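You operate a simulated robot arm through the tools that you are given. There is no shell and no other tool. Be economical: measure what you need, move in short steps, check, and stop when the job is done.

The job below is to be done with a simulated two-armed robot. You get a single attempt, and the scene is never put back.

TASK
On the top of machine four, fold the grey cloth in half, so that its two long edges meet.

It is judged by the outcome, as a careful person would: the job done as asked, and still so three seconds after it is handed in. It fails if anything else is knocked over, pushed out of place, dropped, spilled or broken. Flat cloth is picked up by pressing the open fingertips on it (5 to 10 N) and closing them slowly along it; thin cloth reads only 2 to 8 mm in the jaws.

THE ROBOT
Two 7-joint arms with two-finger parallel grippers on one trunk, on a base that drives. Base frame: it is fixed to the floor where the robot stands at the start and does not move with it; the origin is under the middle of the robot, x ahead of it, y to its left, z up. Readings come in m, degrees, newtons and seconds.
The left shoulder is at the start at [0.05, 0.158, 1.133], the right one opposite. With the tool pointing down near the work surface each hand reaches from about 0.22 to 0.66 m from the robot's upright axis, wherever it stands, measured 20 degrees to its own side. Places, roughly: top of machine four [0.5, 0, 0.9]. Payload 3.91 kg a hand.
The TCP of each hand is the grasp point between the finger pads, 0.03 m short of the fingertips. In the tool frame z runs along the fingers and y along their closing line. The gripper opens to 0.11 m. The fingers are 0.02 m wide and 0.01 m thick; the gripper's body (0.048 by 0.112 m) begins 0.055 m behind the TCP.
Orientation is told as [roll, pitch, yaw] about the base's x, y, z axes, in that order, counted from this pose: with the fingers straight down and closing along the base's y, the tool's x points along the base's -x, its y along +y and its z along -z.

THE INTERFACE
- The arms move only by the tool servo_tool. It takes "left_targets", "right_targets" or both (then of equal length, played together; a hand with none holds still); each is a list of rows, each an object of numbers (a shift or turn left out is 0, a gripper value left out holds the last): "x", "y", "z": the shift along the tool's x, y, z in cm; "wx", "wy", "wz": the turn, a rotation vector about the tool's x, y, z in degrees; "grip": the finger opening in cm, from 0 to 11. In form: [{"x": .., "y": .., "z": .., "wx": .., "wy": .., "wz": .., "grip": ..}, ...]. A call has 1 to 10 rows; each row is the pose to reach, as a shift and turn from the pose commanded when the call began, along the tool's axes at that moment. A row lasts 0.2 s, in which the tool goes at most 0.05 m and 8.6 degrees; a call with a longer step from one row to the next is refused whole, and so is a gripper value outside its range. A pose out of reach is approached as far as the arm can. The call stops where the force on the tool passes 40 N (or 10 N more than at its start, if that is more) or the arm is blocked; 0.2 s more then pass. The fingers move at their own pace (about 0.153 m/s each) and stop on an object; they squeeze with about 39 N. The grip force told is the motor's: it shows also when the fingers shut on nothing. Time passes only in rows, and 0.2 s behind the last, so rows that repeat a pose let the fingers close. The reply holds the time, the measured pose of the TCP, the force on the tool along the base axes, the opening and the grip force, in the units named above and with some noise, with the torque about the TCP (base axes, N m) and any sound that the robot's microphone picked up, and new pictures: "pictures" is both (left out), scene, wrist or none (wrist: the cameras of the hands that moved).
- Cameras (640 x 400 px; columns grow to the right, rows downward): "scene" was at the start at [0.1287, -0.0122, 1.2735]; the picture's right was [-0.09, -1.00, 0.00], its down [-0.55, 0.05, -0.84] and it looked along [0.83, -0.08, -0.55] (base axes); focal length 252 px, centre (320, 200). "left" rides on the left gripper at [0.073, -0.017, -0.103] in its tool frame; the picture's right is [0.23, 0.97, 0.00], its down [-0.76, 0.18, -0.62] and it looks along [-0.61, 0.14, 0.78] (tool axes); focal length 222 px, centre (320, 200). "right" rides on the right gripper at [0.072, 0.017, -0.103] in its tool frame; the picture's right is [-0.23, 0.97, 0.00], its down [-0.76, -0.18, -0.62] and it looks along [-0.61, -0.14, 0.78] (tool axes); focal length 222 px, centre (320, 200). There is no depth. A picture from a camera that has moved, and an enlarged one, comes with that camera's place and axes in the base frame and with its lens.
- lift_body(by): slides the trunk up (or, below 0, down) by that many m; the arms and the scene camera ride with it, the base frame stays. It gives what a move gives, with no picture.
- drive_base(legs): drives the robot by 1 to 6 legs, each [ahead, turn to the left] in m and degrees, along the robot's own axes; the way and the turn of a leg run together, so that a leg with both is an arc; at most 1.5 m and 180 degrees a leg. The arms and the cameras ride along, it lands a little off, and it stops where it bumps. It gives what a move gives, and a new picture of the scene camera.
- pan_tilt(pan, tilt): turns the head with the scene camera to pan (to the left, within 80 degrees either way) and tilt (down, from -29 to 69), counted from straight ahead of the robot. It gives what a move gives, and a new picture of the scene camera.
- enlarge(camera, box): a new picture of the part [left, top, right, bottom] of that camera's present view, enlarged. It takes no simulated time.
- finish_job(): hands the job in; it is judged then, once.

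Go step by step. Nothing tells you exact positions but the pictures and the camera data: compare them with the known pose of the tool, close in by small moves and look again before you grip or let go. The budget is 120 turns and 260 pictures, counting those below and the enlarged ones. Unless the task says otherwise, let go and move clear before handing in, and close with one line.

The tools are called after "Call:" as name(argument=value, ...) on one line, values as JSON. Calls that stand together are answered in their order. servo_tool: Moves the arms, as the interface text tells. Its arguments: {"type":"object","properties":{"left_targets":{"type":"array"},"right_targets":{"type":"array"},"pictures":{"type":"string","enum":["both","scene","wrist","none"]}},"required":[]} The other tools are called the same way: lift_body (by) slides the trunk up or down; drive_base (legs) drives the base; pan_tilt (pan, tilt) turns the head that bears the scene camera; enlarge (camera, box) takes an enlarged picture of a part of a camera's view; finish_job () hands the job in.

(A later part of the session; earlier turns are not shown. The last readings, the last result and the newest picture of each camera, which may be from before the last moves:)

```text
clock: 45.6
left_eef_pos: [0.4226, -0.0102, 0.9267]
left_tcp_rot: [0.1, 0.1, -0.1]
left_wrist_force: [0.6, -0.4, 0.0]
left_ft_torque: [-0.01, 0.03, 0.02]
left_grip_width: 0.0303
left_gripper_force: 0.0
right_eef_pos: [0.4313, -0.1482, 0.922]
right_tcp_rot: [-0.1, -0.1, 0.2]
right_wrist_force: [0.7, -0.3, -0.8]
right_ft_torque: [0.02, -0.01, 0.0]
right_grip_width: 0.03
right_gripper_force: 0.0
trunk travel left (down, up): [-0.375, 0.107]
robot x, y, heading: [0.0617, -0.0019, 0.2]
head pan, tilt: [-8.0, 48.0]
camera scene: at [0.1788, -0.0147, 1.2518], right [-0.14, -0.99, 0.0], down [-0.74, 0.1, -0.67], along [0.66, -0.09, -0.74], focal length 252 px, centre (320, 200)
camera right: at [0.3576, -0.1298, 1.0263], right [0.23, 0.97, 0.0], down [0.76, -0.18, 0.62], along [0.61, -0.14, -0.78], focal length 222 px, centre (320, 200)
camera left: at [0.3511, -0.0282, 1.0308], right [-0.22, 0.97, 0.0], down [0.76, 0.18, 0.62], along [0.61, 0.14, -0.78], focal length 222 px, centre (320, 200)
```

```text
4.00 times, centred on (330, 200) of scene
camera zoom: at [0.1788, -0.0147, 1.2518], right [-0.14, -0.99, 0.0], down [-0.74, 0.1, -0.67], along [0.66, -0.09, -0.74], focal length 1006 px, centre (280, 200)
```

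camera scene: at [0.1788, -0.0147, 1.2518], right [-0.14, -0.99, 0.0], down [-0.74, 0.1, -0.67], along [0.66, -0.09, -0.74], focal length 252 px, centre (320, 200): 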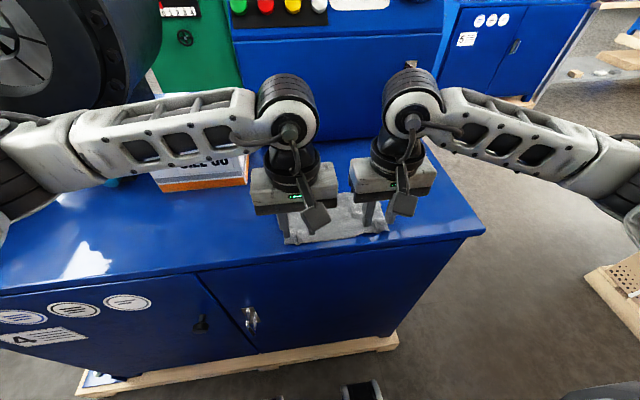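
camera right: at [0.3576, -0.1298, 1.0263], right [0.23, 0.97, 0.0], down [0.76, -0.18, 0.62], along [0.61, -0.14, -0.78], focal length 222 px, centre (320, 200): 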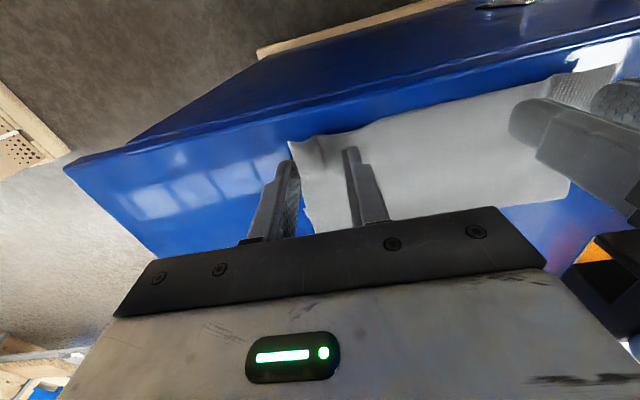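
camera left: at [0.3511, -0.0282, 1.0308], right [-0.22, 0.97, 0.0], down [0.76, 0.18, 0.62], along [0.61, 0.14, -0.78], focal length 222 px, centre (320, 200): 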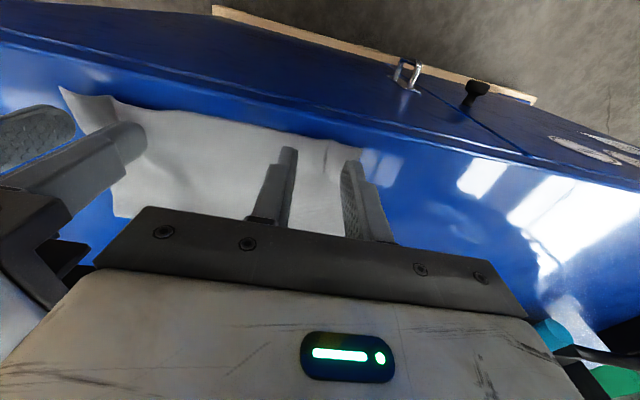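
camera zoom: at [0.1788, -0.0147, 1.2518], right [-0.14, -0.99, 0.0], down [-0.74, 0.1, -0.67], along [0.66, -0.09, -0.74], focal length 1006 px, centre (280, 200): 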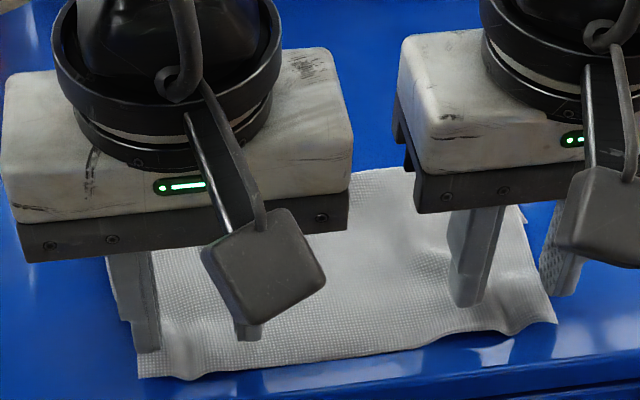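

Well placed. I'll shift the right hand slightly inward and descend to near contact.

Call:
servo_tool(left_targets=[{"z": 0.5}, {"z": 1.0}, {"z": 1.3}, {"z": 1.5}, {"z": 1.5}], right_targets=[{"x": 0.6, "y": 0.5}, {"x": 0.6, "y": 0.5, "z": 0.5}, {"x": 0.6, "y": 0.5, "z": 0.8}, {"x": 0.6, "y": 0.5, "z": 1.0}, {"x": 0.6, "y": 0.5, "z": 1.0}], pictures="none")

```text
clock: 46.8
left_eef_pos: [0.4231, -0.0111, 0.9144]
left_tcp_rot: [0.1, 0.0, -0.1]
left_wrist_force: [-0.4, 0.2, 0.2]
left_ft_torque: [-0.01, -0.03, 0.02]
left_grip_width: 0.0301
left_gripper_force: 0.1
right_eef_pos: [0.4237, -0.1427, 0.913]
right_tcp_rot: [-0.1, 0.0, 0.1]
right_wrist_force: [1.1, -0.2, -0.2]
right_ft_torque: [-0.01, -0.01, 0.01]
right_grip_width: 0.0301
right_gripper_force: 0.1
trunk travel left (down, up): [-0.375, 0.107]
robot x, y, heading: [0.063, 0.0002, 0.2]
head pan, tilt: [-8.0, 48.0]
```

Call:
servo_tool(left_targets=[{"z": 0.15}, {"z": 0.3}, {"z": 0.3}], right_targets=[{"z": 0.15}, {"z": 0.3}, {"z": 0.3}], pictures="none")

```text
clock: 47.6
left_eef_pos: [0.4224, -0.0112, 0.9107]
left_tcp_rot: [0.0, 0.0, 0.0]
left_wrist_force: [-0.7, 0.5, 1.3]
left_ft_torque: [0.0, -0.01, 0.02]
left_grip_width: 0.0301
left_gripper_force: 0.0
right_eef_pos: [0.4241, -0.1439, 0.9118]
right_tcp_rot: [0.0, -0.2, 0.1]
right_wrist_force: [-1.0, 0.5, 5.3]
right_ft_torque: [-0.07, 0.02, 0.0]
right_grip_width: 0.0301
right_gripper_force: 0.1
trunk travel left (down, up): [-0.375, 0.107]
robot x, y, heading: [0.0585, 0.0025, 0.2]
head pan, tilt: [-8.0, 48.0]
```

Contact: I'll press the left slightly more and close both slowly.

Call:
servo_tool(left_targets=[{"z": 0.13, "grip": 2.7}, {"z": 0.15, "grip": 2.4}, {"z": 0.15, "grip": 2.1}, {"z": 0.15, "grip": 1.8}, {"z": 0.15, "grip": 1.5}, {"z": 0.15, "grip": 1.2}, {"z": 0.15, "grip": 0.9}, {"z": 0.15, "grip": 0.6}, {"z": 0.15, "grip": 0.2}, {"z": 0.13, "grip": 0}], right_targets=[{"z": 0.03, "grip": 2.7}, {"z": 0.04, "grip": 2.4}, {"z": 0.04, "grip": 2.1}, {"z": 0.04, "grip": 1.8}, {"z": 0.04, "grip": 1.5}, {"z": 0.04, "grip": 1.2}, {"z": 0.04, "grip": 0.9}, {"z": 0.04, "grip": 0.6}, {"z": 0.04, "grip": 0.2}, {"z": 0.03, "grip": 0}], pictures="wrist")

```text
clock: 49.8
left_eef_pos: [0.4224, -0.0105, 0.9119]
left_tcp_rot: [-0.1, 0.0, -0.2]
left_wrist_force: [1.8, -2.5, 17.7]
left_ft_torque: [-0.05, -0.04, 0.0]
left_grip_width: 0.0018
left_gripper_force: 39.4
right_eef_pos: [0.4232, -0.1432, 0.9112]
right_tcp_rot: [0.0, -0.2, 0.1]
right_wrist_force: [-0.9, 0.1, 13.9]
right_ft_torque: [0.03, 0.04, 0.04]
right_grip_width: 0.0
right_gripper_force: 37.3
trunk travel left (down, up): [-0.375, 0.107]
robot x, y, heading: [0.0612, -0.0031, -0.1]
head pan, tilt: [-8.0, 48.0]
camera right: at [0.3504, -0.1256, 1.0146], right [0.23, 0.97, 0.0], down [0.76, -0.18, 0.63], along [0.61, -0.14, -0.78], focal length 222 px, centre (320, 200)
camera left: at [0.3495, -0.0287, 1.0147], right [-0.23, 0.97, 0.0], down [0.76, 0.18, 0.62], along [0.61, 0.14, -0.78], focal length 222 px, centre (320, 200)
```

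right: 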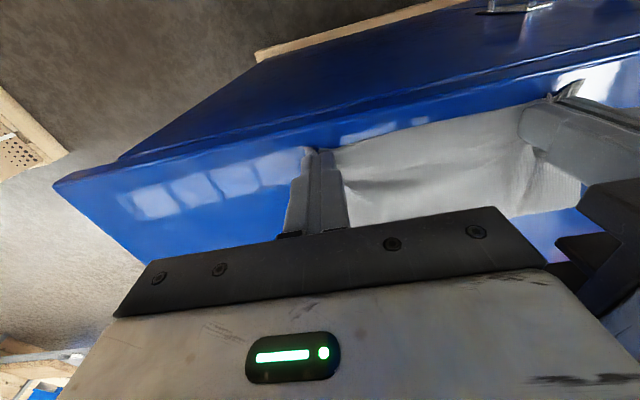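
left: 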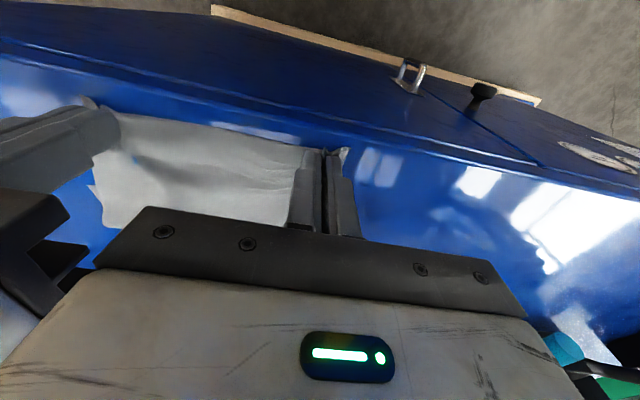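

The left hand has a pinch but the right slipped (0.0). I'll lift the right, open it, move inward and retry.

Call:
servo_tool(right_targets=[{"z": -0.5}, {"z": -1.5}, {"z": -1.5, "grip": 3}, {"z": -1.5, "grip": 3}], left_targets=[{"z": -0.1}, {"z": -0.2}, {"z": -0.2}, {"z": -0.2}], pictures="wrist")

Call:
enlarge(camera="right", box=[240, 80, 400, 180])

```text
clock: 50.8
left_eef_pos: [0.4222, -0.0102, 0.9103]
left_tcp_rot: [0.1, 0.1, -0.1]
left_wrist_force: [1.8, -0.7, 16.7]
left_ft_torque: [0.01, 0.0, -0.02]
left_grip_width: 0.0014
left_gripper_force: 38.8
right_eef_pos: [0.425, -0.1434, 0.926]
right_tcp_rot: [0.1, -0.2, 0.1]
right_wrist_force: [-0.1, -0.3, 0.6]
right_ft_torque: [-0.02, 0.01, -0.02]
right_grip_width: 0.0303
right_gripper_force: 0.1
trunk travel left (down, up): [-0.375, 0.107]
robot x, y, heading: [0.0613, -0.0016, -0.1]
head pan, tilt: [-8.0, 48.0]
camera right: at [0.3514, -0.1254, 1.0296], right [0.23, 0.97, 0.0], down [0.76, -0.18, 0.62], along [0.61, -0.14, -0.78], focal length 222 px, centre (320, 200)
camera left: at [0.3498, -0.0289, 1.0148], right [-0.23, 0.97, 0.0], down [0.76, 0.18, 0.62], along [0.61, 0.14, -0.78], focal length 222 px, centre (320, 200)
```

right: 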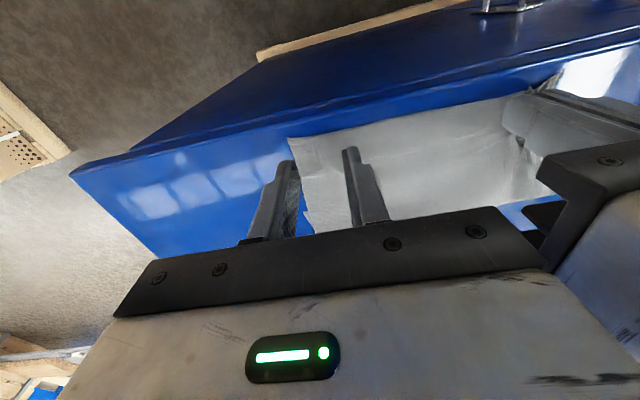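
left: 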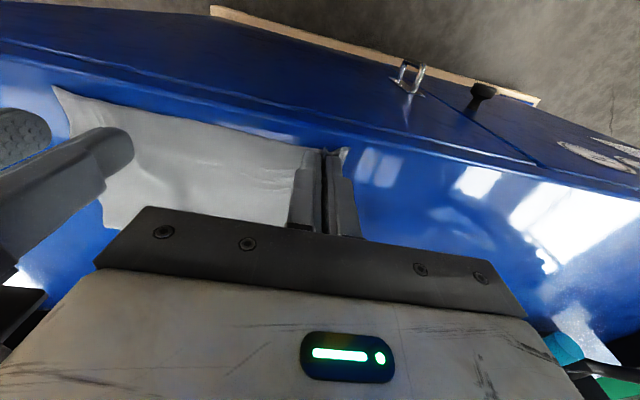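

```text
4.00 times, centred on (320, 130) of right
camera zoom: at [0.3514, -0.1254, 1.0296], right [0.23, 0.97, 0.0], down [0.76, -0.18, 0.62], along [0.61, -0.14, -0.78], focal length 888 px, centre (320, 480)
```

zoom: 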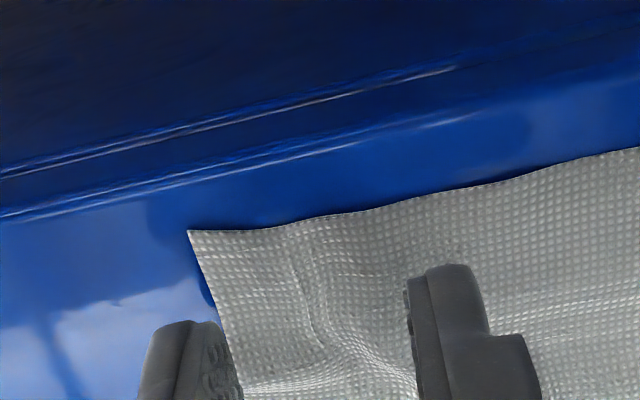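

The right corner is at about (.407, −.162). I'll shift inward 6 mm and nearer 7 mm, with a 2.5 cm opening, and descend.

Call:
servo_tool(right_targets=[{"x": 0.6, "y": 0.6, "grip": 2.5}, {"x": 0.6, "y": 0.6, "z": 0.6}, {"x": 0.6, "y": 0.6, "z": 1.2}, {"x": 0.6, "y": 0.6, "z": 1.45}, {"x": 0.6, "y": 0.6, "z": 1.45}], left_targets=[{"z": -0.1}, {"z": -0.1}, {"z": -0.1}, {"z": -0.1}, {"z": -0.1}], pictures="none")

```text
clock: 52.0
left_eef_pos: [0.4223, -0.011, 0.9115]
left_tcp_rot: [0.2, 0.1, -0.1]
left_wrist_force: [0.1, 0.1, 0.8]
left_ft_torque: [0.01, 0.01, -0.01]
left_grip_width: 0.0016
left_gripper_force: 38.8
right_eef_pos: [0.4195, -0.1366, 0.912]
right_tcp_rot: [0.1, 0.0, 0.1]
right_wrist_force: [0.2, -0.1, 1.1]
right_ft_torque: [0.0, -0.03, -0.01]
right_grip_width: 0.025
right_gripper_force: 0.0
trunk travel left (down, up): [-0.375, 0.107]
robot x, y, heading: [0.0582, -0.0042, 0.0]
head pan, tilt: [-8.0, 48.0]
```

Call:
servo_tool(right_targets=[{"z": 0.1, "grip": 2.5}, {"z": 0.15, "grip": 2.2}, {"z": 0.15, "grip": 1.9}, {"z": 0.15, "grip": 1.6}, {"z": 0.15, "grip": 1.3}, {"z": 0.15, "grip": 1.0}, {"z": 0.15, "grip": 0.7}, {"z": 0.15, "grip": 0.4}, {"z": 0.15, "grip": 0}, {"z": 0.1, "grip": 0}], pictures="none")

Call:
enlarge(camera="right", box=[240, 80, 400, 180])

```text
clock: 54.2
left_eef_pos: [0.4212, -0.0106, 0.9134]
left_tcp_rot: [-0.1, 0.2, -0.3]
left_wrist_force: [0.3, -4.8, -1.2]
left_ft_torque: [-0.18, 0.01, 0.0]
left_grip_width: 0.0017
left_gripper_force: 38.4
right_eef_pos: [0.4192, -0.137, 0.9112]
right_tcp_rot: [0.1, -0.1, 0.0]
right_wrist_force: [2.5, 6.3, 18.4]
right_ft_torque: [0.11, -0.04, 0.01]
right_grip_width: 0.0015
right_gripper_force: 39.3
trunk travel left (down, up): [-0.375, 0.107]
robot x, y, heading: [0.0616, -0.0007, 0.1]
head pan, tilt: [-8.0, 48.0]
```

```text
4.00 times, centred on (320, 130) of right
camera zoom: at [0.3449, -0.1187, 1.0145], right [0.23, 0.97, 0.0], down [0.76, -0.18, 0.62], along [0.61, -0.14, -0.78], focal length 888 px, centre (320, 480)
```

zoom: 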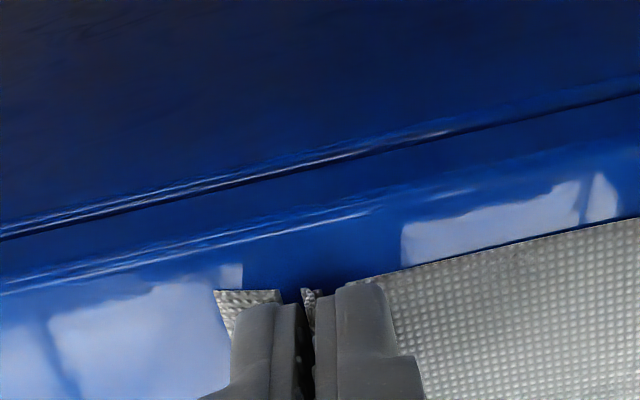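

Both hands hold the upper edge again (1.5–1.7 mm). I'll lift it over towards the fold, so the lower layer lies flat to x≈.54, and look before lowering it back.

Call:
servo_tool(left_targets=[{"x": -0.3, "z": -1}, {"x": -1, "z": -3}, {"x": -2.2, "z": -4.6}, {"x": -3.5, "z": -6}, {"x": -5.2, "z": -7.2}, {"x": -7, "z": -8}, {"x": -9, "z": -8.2}, {"x": -10.6, "z": -8}, {"x": -10.6, "z": -8}], right_targets=[{"x": -0.3, "z": -1}, {"x": -1.1, "z": -3}, {"x": -2.4, "z": -4.6}, {"x": -3.8, "z": -6}, {"x": -5.6, "z": -7.2}, {"x": -7.5, "z": -8}, {"x": -9.5, "z": -8.2}, {"x": -11.2, "z": -8}, {"x": -11.2, "z": -8}])

Call:
enlarge(camera="scene", box=[250, 130, 410, 230])

```text
clock: 56.2
left_eef_pos: [0.5285, -0.0103, 0.9934]
left_tcp_rot: [0.1, 0.1, -0.1]
left_wrist_force: [0.6, -6.3, -0.8]
left_ft_torque: [-0.22, 0.03, -0.01]
left_grip_width: 0.0015
left_gripper_force: 39.1
right_eef_pos: [0.5336, -0.1362, 0.9901]
right_tcp_rot: [0.0, 0.0, 0.0]
right_wrist_force: [-0.7, 6.3, -0.1]
right_ft_torque: [0.19, 0.01, 0.01]
right_grip_width: 0.0019
right_gripper_force: 38.9
trunk travel left (down, up): [-0.375, 0.107]
robot x, y, heading: [0.0584, -0.0001, 0.1]
head pan, tilt: [-8.0, 48.0]
camera scene: at [0.1786, -0.0146, 1.2518], right [-0.14, -0.99, 0.0], down [-0.74, 0.1, -0.67], along [0.66, -0.09, -0.74], focal length 252 px, centre (320, 200)
camera right: at [0.4598, -0.1186, 1.0933], right [0.23, 0.97, 0.0], down [0.76, -0.18, 0.62], along [0.61, -0.14, -0.78], focal length 222 px, centre (320, 200)
camera left: at [0.4568, -0.0288, 1.0962], right [-0.22, 0.97, 0.0], down [0.76, 0.17, 0.62], along [0.61, 0.14, -0.78], focal length 222 px, centre (320, 200)
```

scene: 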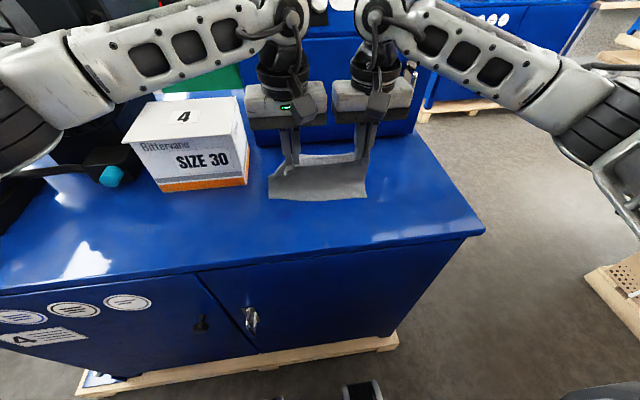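
right: 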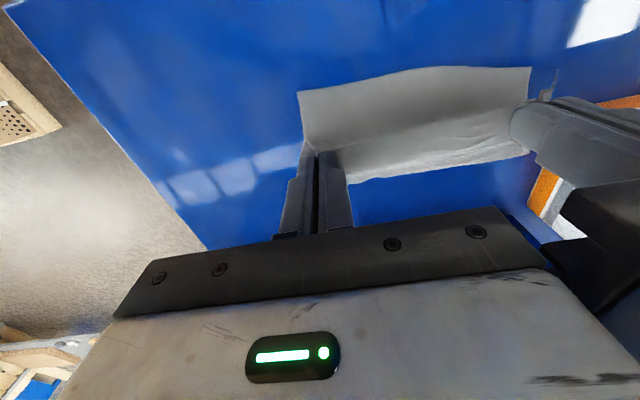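
left: 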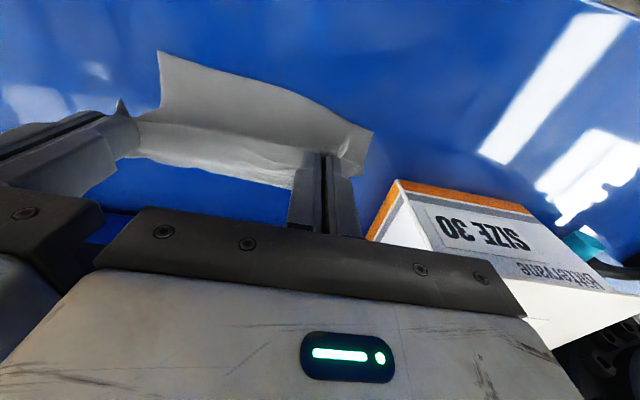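

```text
4.00 times, centred on (330, 180) of scene
camera zoom: at [0.1786, -0.0146, 1.2518], right [-0.14, -0.99, 0.0], down [-0.74, 0.1, -0.67], along [0.66, -0.09, -0.74], focal length 1006 px, centre (280, 280)
```

zoom: 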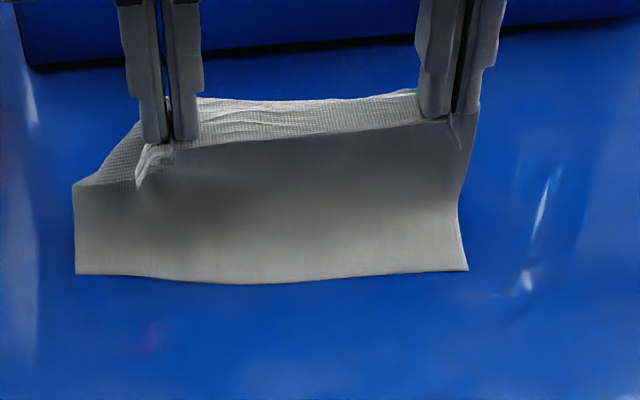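

The lower layer slid along: the near edge now runs from about (.527, .039) to (.501, −.154), and the held edge is nearly above it. So I can fold here, lowering while shifting +y and drawing the right hand back to match.

Call:
servo_tool(left_targets=[{"y": 0.3, "z": 0.6}, {"y": 0.6, "z": 1.4}, {"y": 0.9, "z": 2.2}, {"y": 1.2, "z": 3}, {"y": 1.5, "z": 3.8}, {"y": 1.5, "z": 3.8}], right_targets=[{"x": 0.3, "y": 0.3, "z": 0.6}, {"x": 0.7, "y": 0.6, "z": 1.4}, {"x": 1.1, "y": 0.9, "z": 2.2}, {"x": 1.5, "y": 1.2, "z": 3}, {"x": 1.9, "y": 1.4, "z": 3.6}, {"x": 1.9, "y": 1.4, "z": 3.6}])

Call:
enlarge(camera="scene", box=[250, 130, 410, 230])

```text
clock: 57.6
left_eef_pos: [0.5294, 0.0025, 0.953]
left_tcp_rot: [-0.1, 0.2, -0.2]
left_wrist_force: [-1.1, -8.1, 0.0]
left_ft_torque: [-0.21, 0.02, 0.0]
left_grip_width: 0.0015
left_gripper_force: 39.0
right_eef_pos: [0.5127, -0.1224, 0.9542]
right_tcp_rot: [0.1, 0.1, 0.1]
right_wrist_force: [1.3, 8.1, -0.3]
right_ft_torque: [0.24, -0.04, 0.05]
right_grip_width: 0.0015
right_gripper_force: 38.8
trunk travel left (down, up): [-0.375, 0.107]
robot x, y, heading: [0.0618, 0.0007, 0.2]
head pan, tilt: [-8.0, 48.0]
camera scene: at [0.1787, -0.0146, 1.2517], right [-0.14, -0.99, 0.0], down [-0.74, 0.1, -0.67], along [0.66, -0.09, -0.74], focal length 252 px, centre (320, 200)
camera right: at [0.4392, -0.1051, 1.058], right [0.23, 0.97, 0.0], down [0.76, -0.18, 0.62], along [0.61, -0.14, -0.78], focal length 222 px, centre (320, 200)
camera left: at [0.4568, -0.0153, 1.0571], right [-0.22, 0.97, 0.0], down [0.76, 0.17, 0.62], along [0.61, 0.14, -0.78], focal length 222 px, centre (320, 200)
```

scene: 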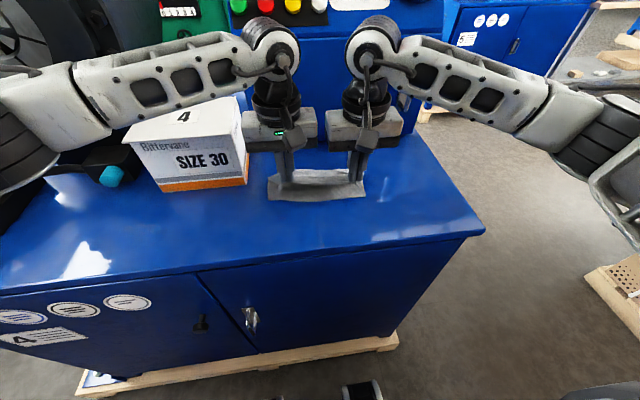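
right: 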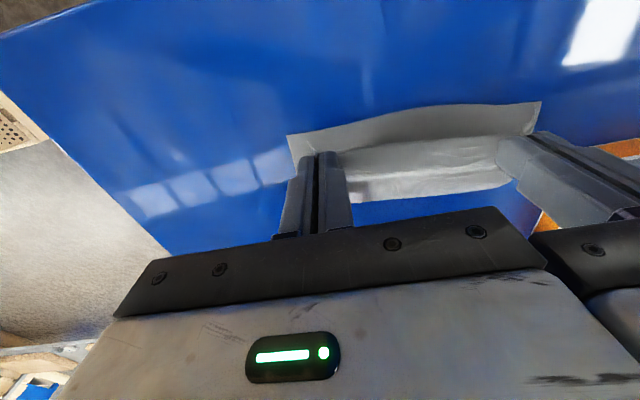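
left: 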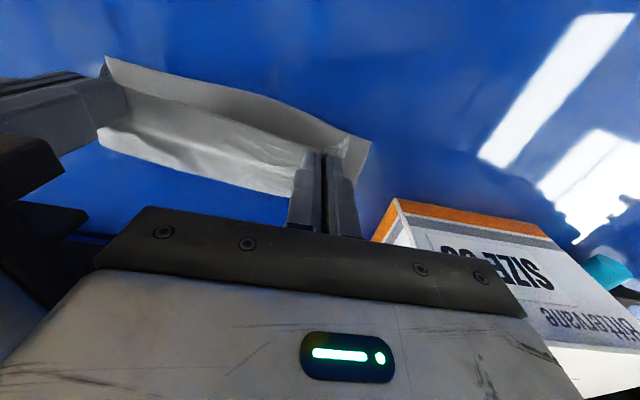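

```text
4.00 times, centred on (330, 180) of scene
camera zoom: at [0.1787, -0.0146, 1.2517], right [-0.14, -0.99, 0.0], down [-0.74, 0.1, -0.67], along [0.66, -0.09, -0.74], focal length 1006 px, centre (280, 280)
```

zoom: 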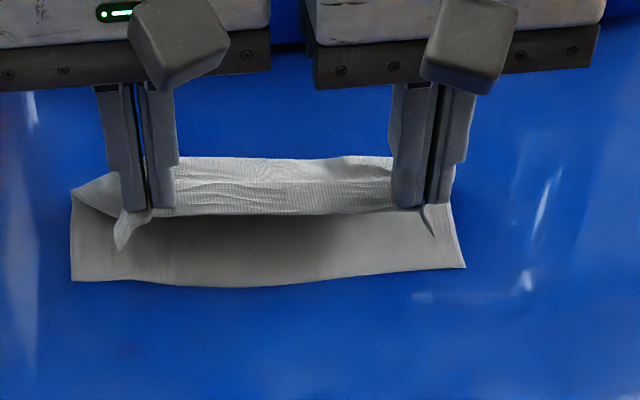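

Good alignment: the held edge is right above the near edge. I'll lower it the rest of the way.

Call:
servo_tool(left_targets=[{"z": 0.7}, {"z": 1.4}, {"z": 2.1}, {"z": 2.8}, {"z": 3.3}, {"z": 3.5}, {"z": 3.5}], right_targets=[{"x": -0.1, "z": 0.7}, {"x": -0.2, "z": 1.4}, {"x": -0.3, "z": 2.1}, {"x": -0.3, "z": 2.8}, {"x": -0.3, "z": 3.4}, {"x": -0.3, "z": 3.6}, {"x": -0.3, "z": 3.6}])

Call:
enlarge(camera="scene", box=[250, 130, 410, 230])

```text
clock: 59.2
left_eef_pos: [0.5295, 0.0052, 0.9192]
left_tcp_rot: [0.0, 0.1, -0.2]
left_wrist_force: [-1.1, -9.5, -0.1]
left_ft_torque: [-0.3, 0.04, -0.01]
left_grip_width: 0.0016
left_gripper_force: 39.2
right_eef_pos: [0.5156, -0.1231, 0.9176]
right_tcp_rot: [0.0, 0.0, 0.1]
right_wrist_force: [1.3, 10.1, -0.4]
right_ft_torque: [0.29, -0.05, 0.0]
right_grip_width: 0.0019
right_gripper_force: 39.0
trunk travel left (down, up): [-0.375, 0.107]
robot x, y, heading: [0.0621, 0.0002, 0.1]
head pan, tilt: [-8.0, 48.0]
camera scene: at [0.1787, -0.0146, 1.2517], right [-0.14, -0.99, 0.0], down [-0.74, 0.1, -0.67], along [0.66, -0.09, -0.74], focal length 252 px, centre (320, 200)
camera right: at [0.4417, -0.1048, 1.0212], right [0.23, 0.97, 0.0], down [0.76, -0.18, 0.62], along [0.61, -0.14, -0.78], focal length 222 px, centre (320, 200)
camera left: at [0.4559, -0.0144, 1.0233], right [-0.22, 0.97, 0.0], down [0.76, 0.18, 0.62], along [0.61, 0.14, -0.78], focal length 222 px, centre (320, 200)
```

scene: 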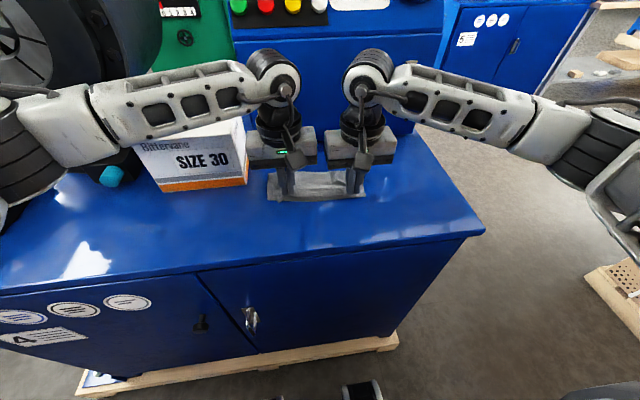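
right: 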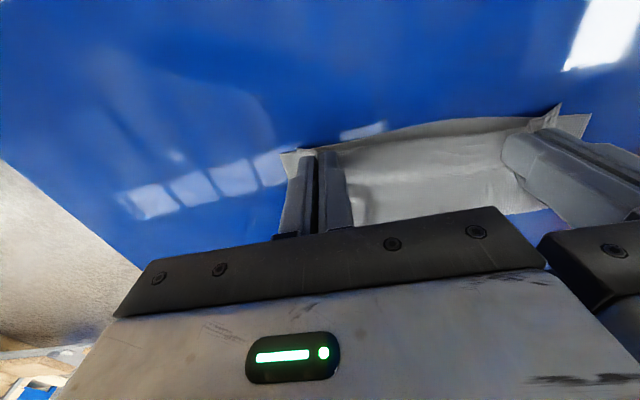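
left: 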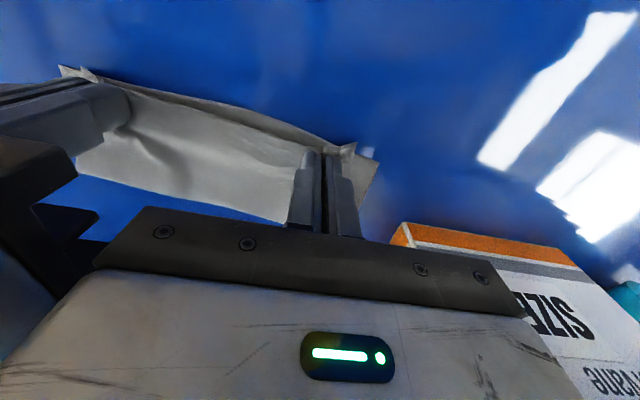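

```text
4.00 times, centred on (330, 180) of scene
camera zoom: at [0.1787, -0.0146, 1.2517], right [-0.14, -0.99, 0.0], down [-0.74, 0.1, -0.67], along [0.66, -0.09, -0.74], focal length 1006 px, centre (280, 280)
```

zoom: 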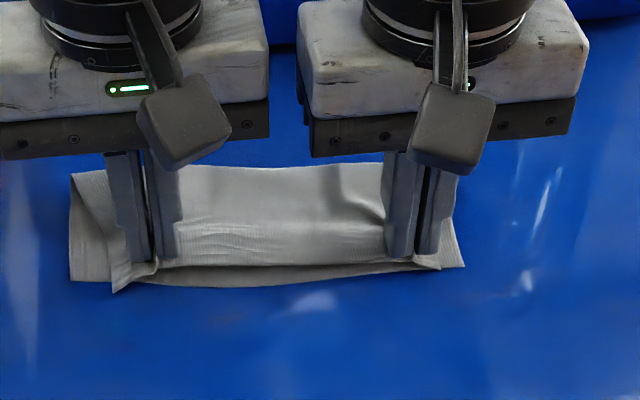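

Very close: the upper edge is about 5 mm short of the near edge. I'll draw back 5 mm, settle down and release straight up.

Call:
servo_tool(left_targets=[{"x": 0.3, "z": 0.2}, {"x": 0.6, "z": 0.4}, {"x": 0.6, "z": 0.45}, {"x": 0.6, "z": 0.45, "grip": 0.6}, {"x": 0.6, "z": 0.45, "grip": 1.4}, {"x": 0.6, "z": 0.45, "grip": 2}, {"x": 0.6, "z": 0, "grip": 2}, {"x": 0.6, "z": -2}, {"x": 0.6, "z": -6}, {"x": 0.6, "z": -10}], right_targets=[{"x": 0.3, "z": 0.2}, {"x": 0.6, "z": 0.3}, {"x": 0.6, "z": 0.35}, {"x": 0.6, "z": 0.35, "grip": 0.6}, {"x": 0.6, "z": 0.35, "grip": 1.4}, {"x": 0.6, "z": 0.35, "grip": 2}, {"x": 0.6, "z": 0, "grip": 2}, {"x": 0.6, "z": -2}, {"x": 0.6, "z": -6}, {"x": 0.6, "z": -10}], pictures="scene")

Call:
enlarge(camera="scene", box=[250, 130, 410, 230])

```text
clock: 61.4
left_eef_pos: [0.5229, 0.0055, 1.019]
left_tcp_rot: [0.1, 0.2, 0.0]
left_wrist_force: [-0.3, -0.4, -1.2]
left_ft_torque: [-0.01, 0.01, 0.0]
left_grip_width: 0.0202
left_gripper_force: 0.0
right_eef_pos: [0.5072, -0.1237, 1.0207]
right_tcp_rot: [-0.1, 0.0, 0.1]
right_wrist_force: [-0.6, -0.4, 0.2]
right_ft_torque: [-0.02, -0.02, -0.02]
right_grip_width: 0.0201
right_gripper_force: 0.0
trunk travel left (down, up): [-0.375, 0.107]
robot x, y, heading: [0.059, -0.0001, 0.2]
head pan, tilt: [-8.0, 48.0]
camera scene: at [0.1783, -0.0145, 1.2517], right [-0.14, -0.99, 0.0], down [-0.74, 0.1, -0.67], along [0.66, -0.09, -0.74], focal length 252 px, centre (320, 200)
```

scene: 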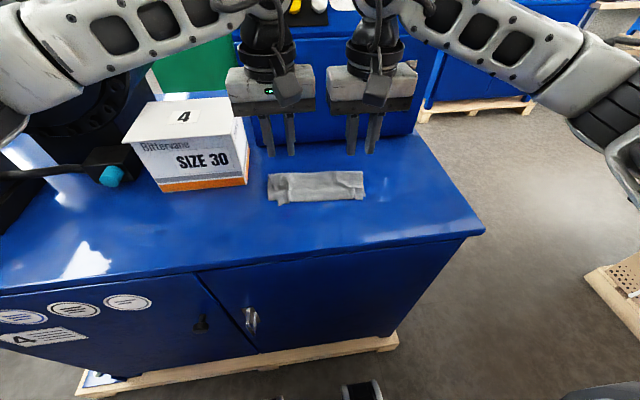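

```text
4.00 times, centred on (330, 180) of scene
camera zoom: at [0.1783, -0.0145, 1.2517], right [-0.14, -0.99, 0.0], down [-0.74, 0.1, -0.67], along [0.66, -0.09, -0.74], focal length 1006 px, centre (280, 280)
```

zoom: 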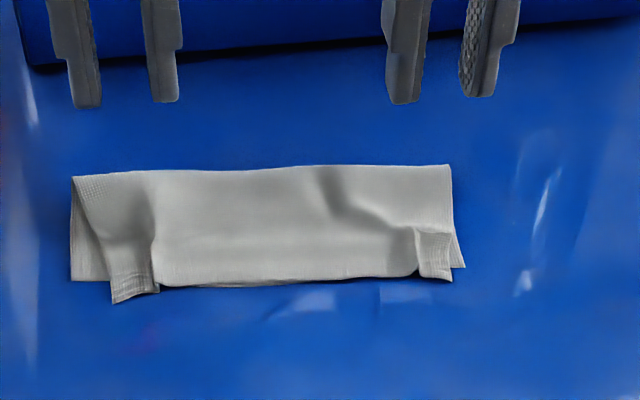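

Nicely folded, with the edges meeting along the middle. The corners have small ridges from the grip, so I'll press closed fingertips on each ridge and gently spread them outward.

Call:
servo_tool(left_targets=[{"x": -0.7, "y": -0.5, "grip": 0.2}, {"x": -0.7, "y": -0.5, "z": 3}, {"x": -0.7, "y": -0.5, "z": 6}, {"x": -0.7, "y": -0.5, "z": 8.5}, {"x": -0.7, "y": -0.5, "z": 9.5}, {"x": -0.7, "y": -0.5, "z": 10}, {"x": -0.7, "y": -0.5, "z": 10.3}, {"x": -0.7, "y": -0.5, "z": 10.5}], right_targets=[{"x": -1.0, "grip": 0.2}, {"x": -1.0, "z": 3}, {"x": -1.0, "z": 6}, {"x": -1.0, "z": 8.5}, {"x": -1.0, "z": 9.5}, {"x": -1.0, "z": 10.1}, {"x": -1.0, "z": 10.4}, {"x": -1.0, "z": 10.6}], pictures="none")

Call:
enlarge(camera="scene", box=[250, 130, 410, 230])

```text
clock: 63.2
left_eef_pos: [0.5301, -0.0016, 0.9129]
left_tcp_rot: [0.0, 0.1, -0.1]
left_wrist_force: [-0.1, 0.1, 0.4]
left_ft_torque: [-0.05, -0.01, -0.02]
left_grip_width: 0.0
left_gripper_force: 37.5
right_eef_pos: [0.5171, -0.1234, 0.9142]
right_tcp_rot: [0.1, 0.0, 0.3]
right_wrist_force: [-0.3, -0.3, -0.5]
right_ft_torque: [0.03, -0.02, 0.0]
right_grip_width: 0.0
right_gripper_force: 37.8
trunk travel left (down, up): [-0.375, 0.107]
robot x, y, heading: [0.0627, 0.0001, 0.0]
head pan, tilt: [-8.0, 48.0]
```

```text
4.00 times, centred on (330, 180) of scene
camera zoom: at [0.1786, -0.0146, 1.2517], right [-0.14, -0.99, 0.0], down [-0.74, 0.1, -0.67], along [0.66, -0.09, -0.74], focal length 1006 px, centre (280, 280)
```

zoom: 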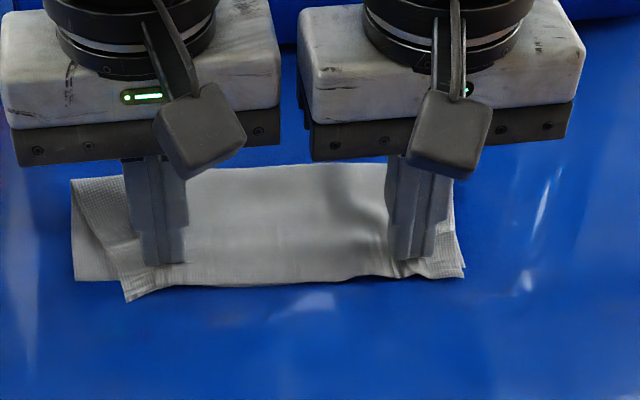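

The right corner is already lying well. I'll press the left a little and spread it outward; the right just presses as an anchor.

Call:
servo_tool(left_targets=[{"z": 0.15}, {"z": 0.3}, {"z": 0.3, "grip": 0.5}, {"z": 0.3, "grip": 1.0}, {"z": 0.3, "grip": 1.5, "x": -0.1, "y": 0.1}, {"z": 0.3, "grip": 2.0, "x": -0.2, "y": 0.3}, {"z": 0.3, "grip": 2.5, "x": -0.3, "y": 0.5}, {"z": 0.3, "grip": 2.5, "x": -0.4, "y": 0.7}], right_targets=[{"z": 0.15}, {"z": 0.35}, {"z": 0.4}, {"z": 0.4}, {"z": 0.4}, {"z": 0.4}, {"z": 0.4}, {"z": 0.4}], pictures="none")

Call:
enlarge(camera="scene", box=[250, 130, 410, 230])

```text
clock: 65.0
left_eef_pos: [0.532, 0.0067, 0.9123]
left_tcp_rot: [0.0, 0.1, -0.1]
left_wrist_force: [-0.8, -0.1, -0.2]
left_ft_torque: [-0.01, 0.0, 0.0]
left_grip_width: 0.0248
left_gripper_force: 0.1
right_eef_pos: [0.519, -0.1231, 0.9121]
right_tcp_rot: [0.0, -0.4, 0.0]
right_wrist_force: [0.8, -6.4, 29.0]
right_ft_torque: [-0.19, 0.13, 0.06]
right_grip_width: 0.0001
right_gripper_force: 37.5
trunk travel left (down, up): [-0.375, 0.107]
robot x, y, heading: [0.0635, 0.0015, 0.1]
head pan, tilt: [-8.0, 48.0]
```

```text
4.00 times, centred on (330, 180) of scene
camera zoom: at [0.1768, -0.0146, 1.2521], right [-0.14, -0.99, 0.0], down [-0.73, 0.1, -0.67], along [0.66, -0.09, -0.74], focal length 1006 px, centre (280, 280)
```

zoom: 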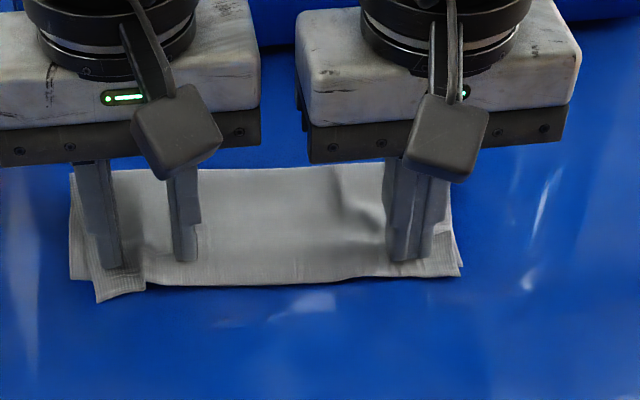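

The left corner spread nicely. I'll lift both hands clear and check.

Call:
servo_tool(left_targets=[{"z": -0.5}, {"z": -2}, {"z": -5}, {"z": -9}, {"z": -11, "y": 2}, {"z": -11, "y": 4}], right_targets=[{"z": -0.5}, {"z": -2}, {"z": -5}, {"z": -9}, {"z": -11, "y": -3}, {"z": -11, "y": -6}], pictures="scene")

Call:
enlarge(camera="scene", box=[250, 130, 410, 230])

```text
clock: 66.4
left_eef_pos: [0.5341, 0.0435, 1.019]
left_tcp_rot: [0.0, 0.2, -0.3]
left_wrist_force: [-0.6, -0.8, 0.0]
left_ft_torque: [-0.01, -0.02, 0.02]
left_grip_width: 0.025
left_gripper_force: 0.0
right_eef_pos: [0.5237, -0.1835, 1.0195]
right_tcp_rot: [0.1, -0.1, 0.2]
right_wrist_force: [-0.8, -0.4, 0.2]
right_ft_torque: [0.01, 0.03, -0.03]
right_grip_width: 0.0001
right_gripper_force: 38.0
trunk travel left (down, up): [-0.375, 0.107]
robot x, y, heading: [0.0619, 0.0006, 0.0]
head pan, tilt: [-8.0, 48.0]
camera scene: at [0.1786, -0.0147, 1.2517], right [-0.14, -0.99, 0.0], down [-0.74, 0.1, -0.67], along [0.66, -0.09, -0.74], focal length 252 px, centre (320, 200)
```

scene: 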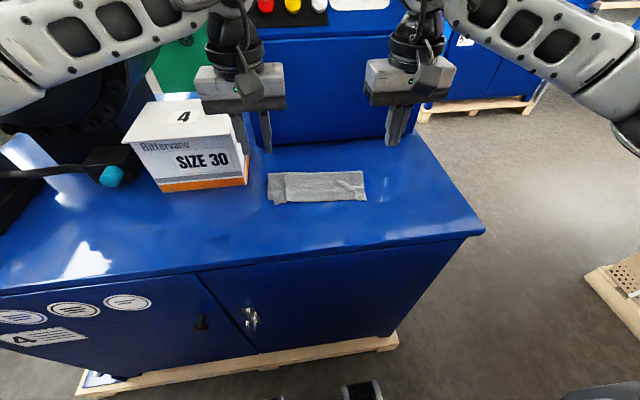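

```text
4.00 times, centred on (330, 180) of scene
camera zoom: at [0.1786, -0.0147, 1.2517], right [-0.14, -0.99, 0.0], down [-0.74, 0.1, -0.67], along [0.66, -0.09, -0.74], focal length 1006 px, centre (280, 280)
```

zoom: 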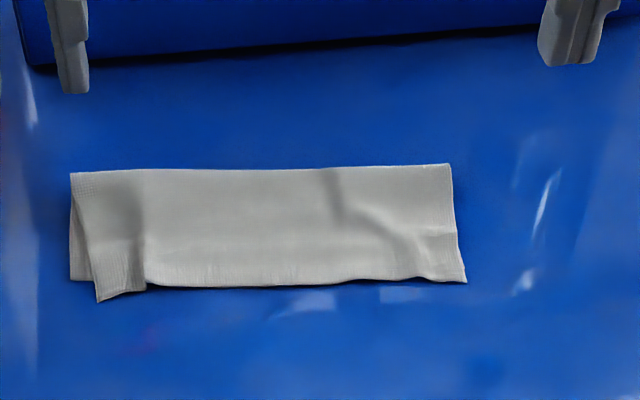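

The halves match (fold ≈.58, edges ≈.504). Only the left corner of the upper layer is about 1 cm off, so I'll press it with closed fingertips and nudge it outward and forward.

Call:
servo_tool(left_targets=[{"x": 0.6, "y": -1.5, "grip": 0}, {"x": 1.2, "y": -2.7, "z": 2}, {"x": 1.2, "y": -2.7, "z": 6}, {"x": 1.2, "y": -2.7, "z": 9}, {"x": 1.2, "y": -2.7, "z": 10.5}, {"x": 1.2, "y": -2.7, "z": 10.8}, {"x": 1.2, "y": -2.7, "z": 10.8}], pictures="none")

Call:
enlarge(camera="scene", box=[250, 130, 410, 230])

```text
clock: 68.0
left_eef_pos: [0.5229, 0.0185, 0.9135]
left_tcp_rot: [0.2, 0.1, -0.1]
left_wrist_force: [-1.0, -0.4, -0.5]
left_ft_torque: [0.0, 0.01, 0.03]
left_grip_width: 0.0001
left_gripper_force: 37.5
right_eef_pos: [0.5233, -0.1831, 1.0204]
right_tcp_rot: [-0.1, 0.0, 0.1]
right_wrist_force: [0.0, -0.2, -0.1]
right_ft_torque: [0.03, 0.0, 0.02]
right_grip_width: 0.0
right_gripper_force: 38.0
trunk travel left (down, up): [-0.375, 0.107]
robot x, y, heading: [0.0595, 0.0003, 0.2]
head pan, tilt: [-8.0, 48.0]
```

```text
4.00 times, centred on (330, 180) of scene
camera zoom: at [0.1787, -0.0146, 1.2517], right [-0.14, -0.99, 0.0], down [-0.74, 0.1, -0.67], along [0.66, -0.09, -0.74], focal length 1006 px, centre (280, 280)
```

zoom: 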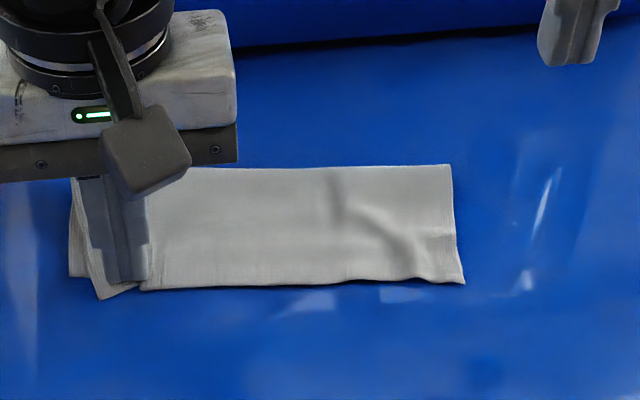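

Call:
servo_tool(left_targets=[{"z": 0.15}, {"z": 0.25}, {"z": 0.25, "x": -0.2, "y": 0.2}, {"z": 0.25, "x": -0.4, "y": 0.5}, {"z": 0.25, "x": -0.6, "y": 0.8}, {"z": 0.25, "x": -0.8, "y": 1.0}, {"z": 0.25, "x": -0.8, "y": 1.0}], pictures="none")

Call:
enlarge(camera="scene", box=[250, 130, 410, 230])

```text
clock: 69.6
left_eef_pos: [0.5289, 0.0284, 0.9111]
left_tcp_rot: [0.0, 0.0, -0.1]
left_wrist_force: [-1.7, -1.4, 14.4]
left_ft_torque: [-0.11, 0.01, -0.02]
left_grip_width: 0.0
left_gripper_force: 37.5
right_eef_pos: [0.5231, -0.1833, 1.0201]
right_tcp_rot: [0.1, -0.1, 0.1]
right_wrist_force: [-0.1, 0.1, -0.7]
right_ft_torque: [-0.05, -0.08, -0.04]
right_grip_width: 0.0003
right_gripper_force: 37.7
trunk travel left (down, up): [-0.375, 0.107]
robot x, y, heading: [0.0625, -0.003, -0.2]
head pan, tilt: [-8.0, 48.0]
```

```text
4.00 times, centred on (330, 180) of scene
camera zoom: at [0.1775, -0.0149, 1.2519], right [-0.14, -0.99, 0.0], down [-0.74, 0.1, -0.67], along [0.66, -0.09, -0.74], focal length 1006 px, centre (280, 280)
```

zoom: 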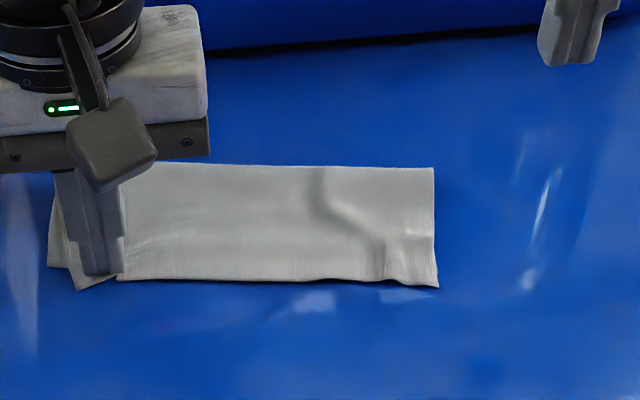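

The whole cloth slid together, so dragging doesn't help, but spreading did. I'll centre on the remaining ridge (y≈.017), press and open the fingers again.

Call:
servo_tool(left_targets=[{"z": -0.6}, {"z": -1.2, "y": -0.5}, {"z": -1.2, "x": 0.4, "y": -1.1}, {"z": -0.6, "x": 0.4, "y": -1.1}, {"z": 0, "x": 0.4, "y": -1.1}, {"z": 0, "x": 0.4, "y": -1.1, "grip": 0.7}, {"z": 0, "x": 0.3, "y": -1.1, "grip": 1.4}, {"z": 0, "x": 0.2, "y": -1.1, "grip": 2.1}, {"z": 0, "x": 0.1, "y": -1.1, "grip": 2.8}, {"z": 0, "x": 0.1, "y": -1.1, "grip": 3.5}], pictures="none")

Call:
enlarge(camera="scene", box=[250, 130, 410, 230])

```text
clock: 71.8
left_eef_pos: [0.5287, 0.0179, 0.9113]
left_tcp_rot: [0.0, 0.1, -0.2]
left_wrist_force: [-1.4, 2.8, 18.4]
left_ft_torque: [-0.03, 0.02, 0.01]
left_grip_width: 0.0305
left_gripper_force: 0.0
right_eef_pos: [0.5231, -0.1826, 1.0212]
right_tcp_rot: [0.0, -0.1, 0.2]
right_wrist_force: [0.2, 0.2, -0.4]
right_ft_torque: [0.0, 0.01, -0.05]
right_grip_width: 0.0001
right_gripper_force: 37.7
trunk travel left (down, up): [-0.375, 0.107]
robot x, y, heading: [0.0592, -0.0013, 0.1]
head pan, tilt: [-8.0, 48.0]
```

```text
4.00 times, centred on (330, 180) of scene
camera zoom: at [0.1772, -0.0144, 1.252], right [-0.14, -0.99, 0.0], down [-0.73, 0.1, -0.67], along [0.66, -0.09, -0.74], focal length 1006 px, centre (280, 280)
```

zoom: 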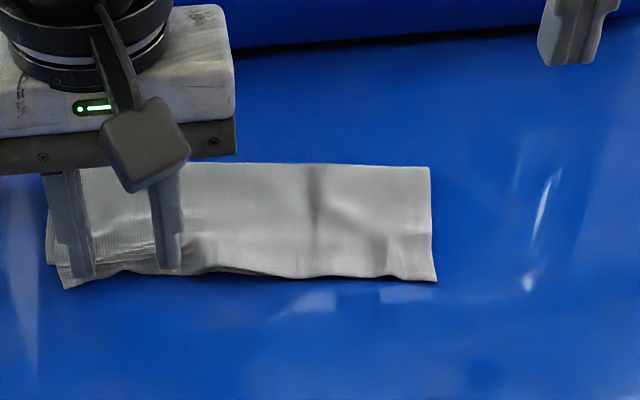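

Better. I'll lift clear and check.

Call:
servo_tool(left_targets=[{"z": -0.5}, {"z": -2}, {"z": -5}, {"z": -9}, {"z": -11, "x": 2, "y": 3}, {"z": -12, "x": 4, "y": 6}], pictures="none")

Call:
enlarge(camera="scene", box=[250, 130, 410, 230])

```text
clock: 73.2
left_eef_pos: [0.4859, 0.0777, 1.0325]
left_tcp_rot: [0.2, 0.0, -0.1]
left_wrist_force: [0.0, 0.0, -0.1]
left_ft_torque: [0.02, 0.01, 0.02]
left_grip_width: 0.0352
left_gripper_force: 0.0
right_eef_pos: [0.523, -0.1829, 1.02]
right_tcp_rot: [0.0, 0.0, 0.1]
right_wrist_force: [0.1, 0.6, -0.5]
right_ft_torque: [0.0, -0.01, -0.01]
right_grip_width: 0.0002
right_gripper_force: 38.0
trunk travel left (down, up): [-0.375, 0.107]
robot x, y, heading: [0.0569, -0.0014, 0.0]
head pan, tilt: [-8.0, 48.0]
```

```text
4.00 times, centred on (330, 180) of scene
camera zoom: at [0.1785, -0.0142, 1.2518], right [-0.14, -0.99, 0.0], down [-0.74, 0.1, -0.67], along [0.66, -0.09, -0.74], focal length 1006 px, centre (280, 280)
```

zoom: 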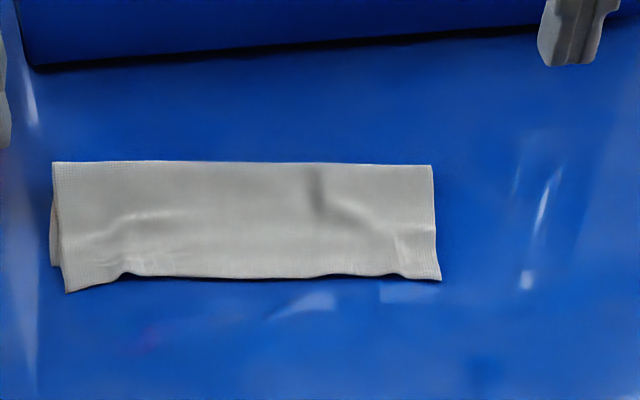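

The cloth is folded flat, with the edges meeting to within a few mm (about 8 mm at the left corner). I'll move both hands well clear and take a last look.

Call:
servo_tool(left_targets=[{"z": -2, "x": 2, "y": 2}, {"z": -4, "x": 5, "y": 4}, {"z": -4, "x": 8, "y": 6}, {"z": -4, "x": 8, "y": 6}], right_targets=[{"z": -2, "x": 2, "y": -2}, {"z": -4, "x": 5, "y": -4}, {"z": -4, "x": 9, "y": -6}, {"z": -4, "x": 12, "y": -6}], pictures="scene")

Call:
enlarge(camera="scene", box=[250, 150, 370, 225])

```text
clock: 74.2
left_eef_pos: [0.4102, 0.1385, 1.0743]
left_tcp_rot: [0.1, 0.1, -0.1]
left_wrist_force: [-0.1, -0.1, 0.9]
left_ft_torque: [0.03, 0.03, 0.02]
left_grip_width: 0.0354
left_gripper_force: 0.0
right_eef_pos: [0.402, -0.2415, 1.0586]
right_tcp_rot: [0.0, 0.1, 0.1]
right_wrist_force: [-0.6, 0.3, -0.4]
right_ft_torque: [-0.01, 0.0, 0.0]
right_grip_width: 0.0004
right_gripper_force: 38.0
trunk travel left (down, up): [-0.375, 0.107]
robot x, y, heading: [0.058, 0.0007, 0.0]
head pan, tilt: [-8.0, 48.0]
camera scene: at [0.1785, -0.0147, 1.2518], right [-0.14, -0.99, 0.0], down [-0.74, 0.1, -0.67], along [0.66, -0.09, -0.74], focal length 252 px, centre (320, 200)
```

scene: 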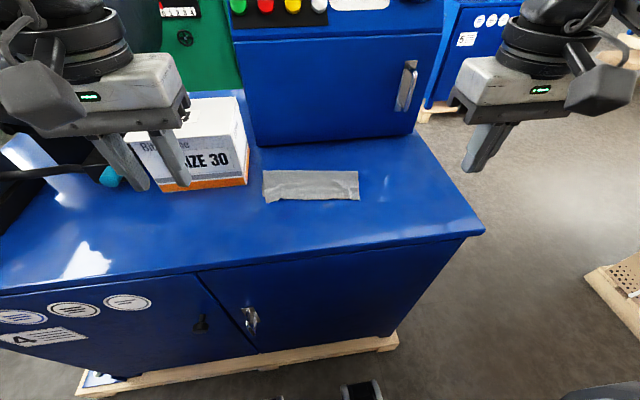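

```text
5.33 times, centred on (310, 188) of scene
camera zoom: at [0.1785, -0.0147, 1.2518], right [-0.14, -0.99, 0.0], down [-0.74, 0.1, -0.67], along [0.66, -0.09, -0.74], focal length 1341 px, centre (373, 267)
```

zoom: 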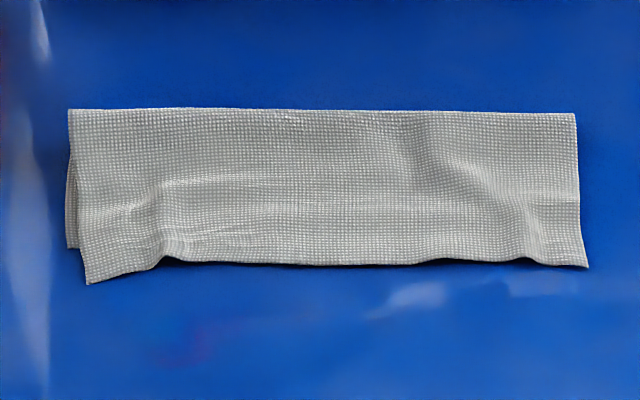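

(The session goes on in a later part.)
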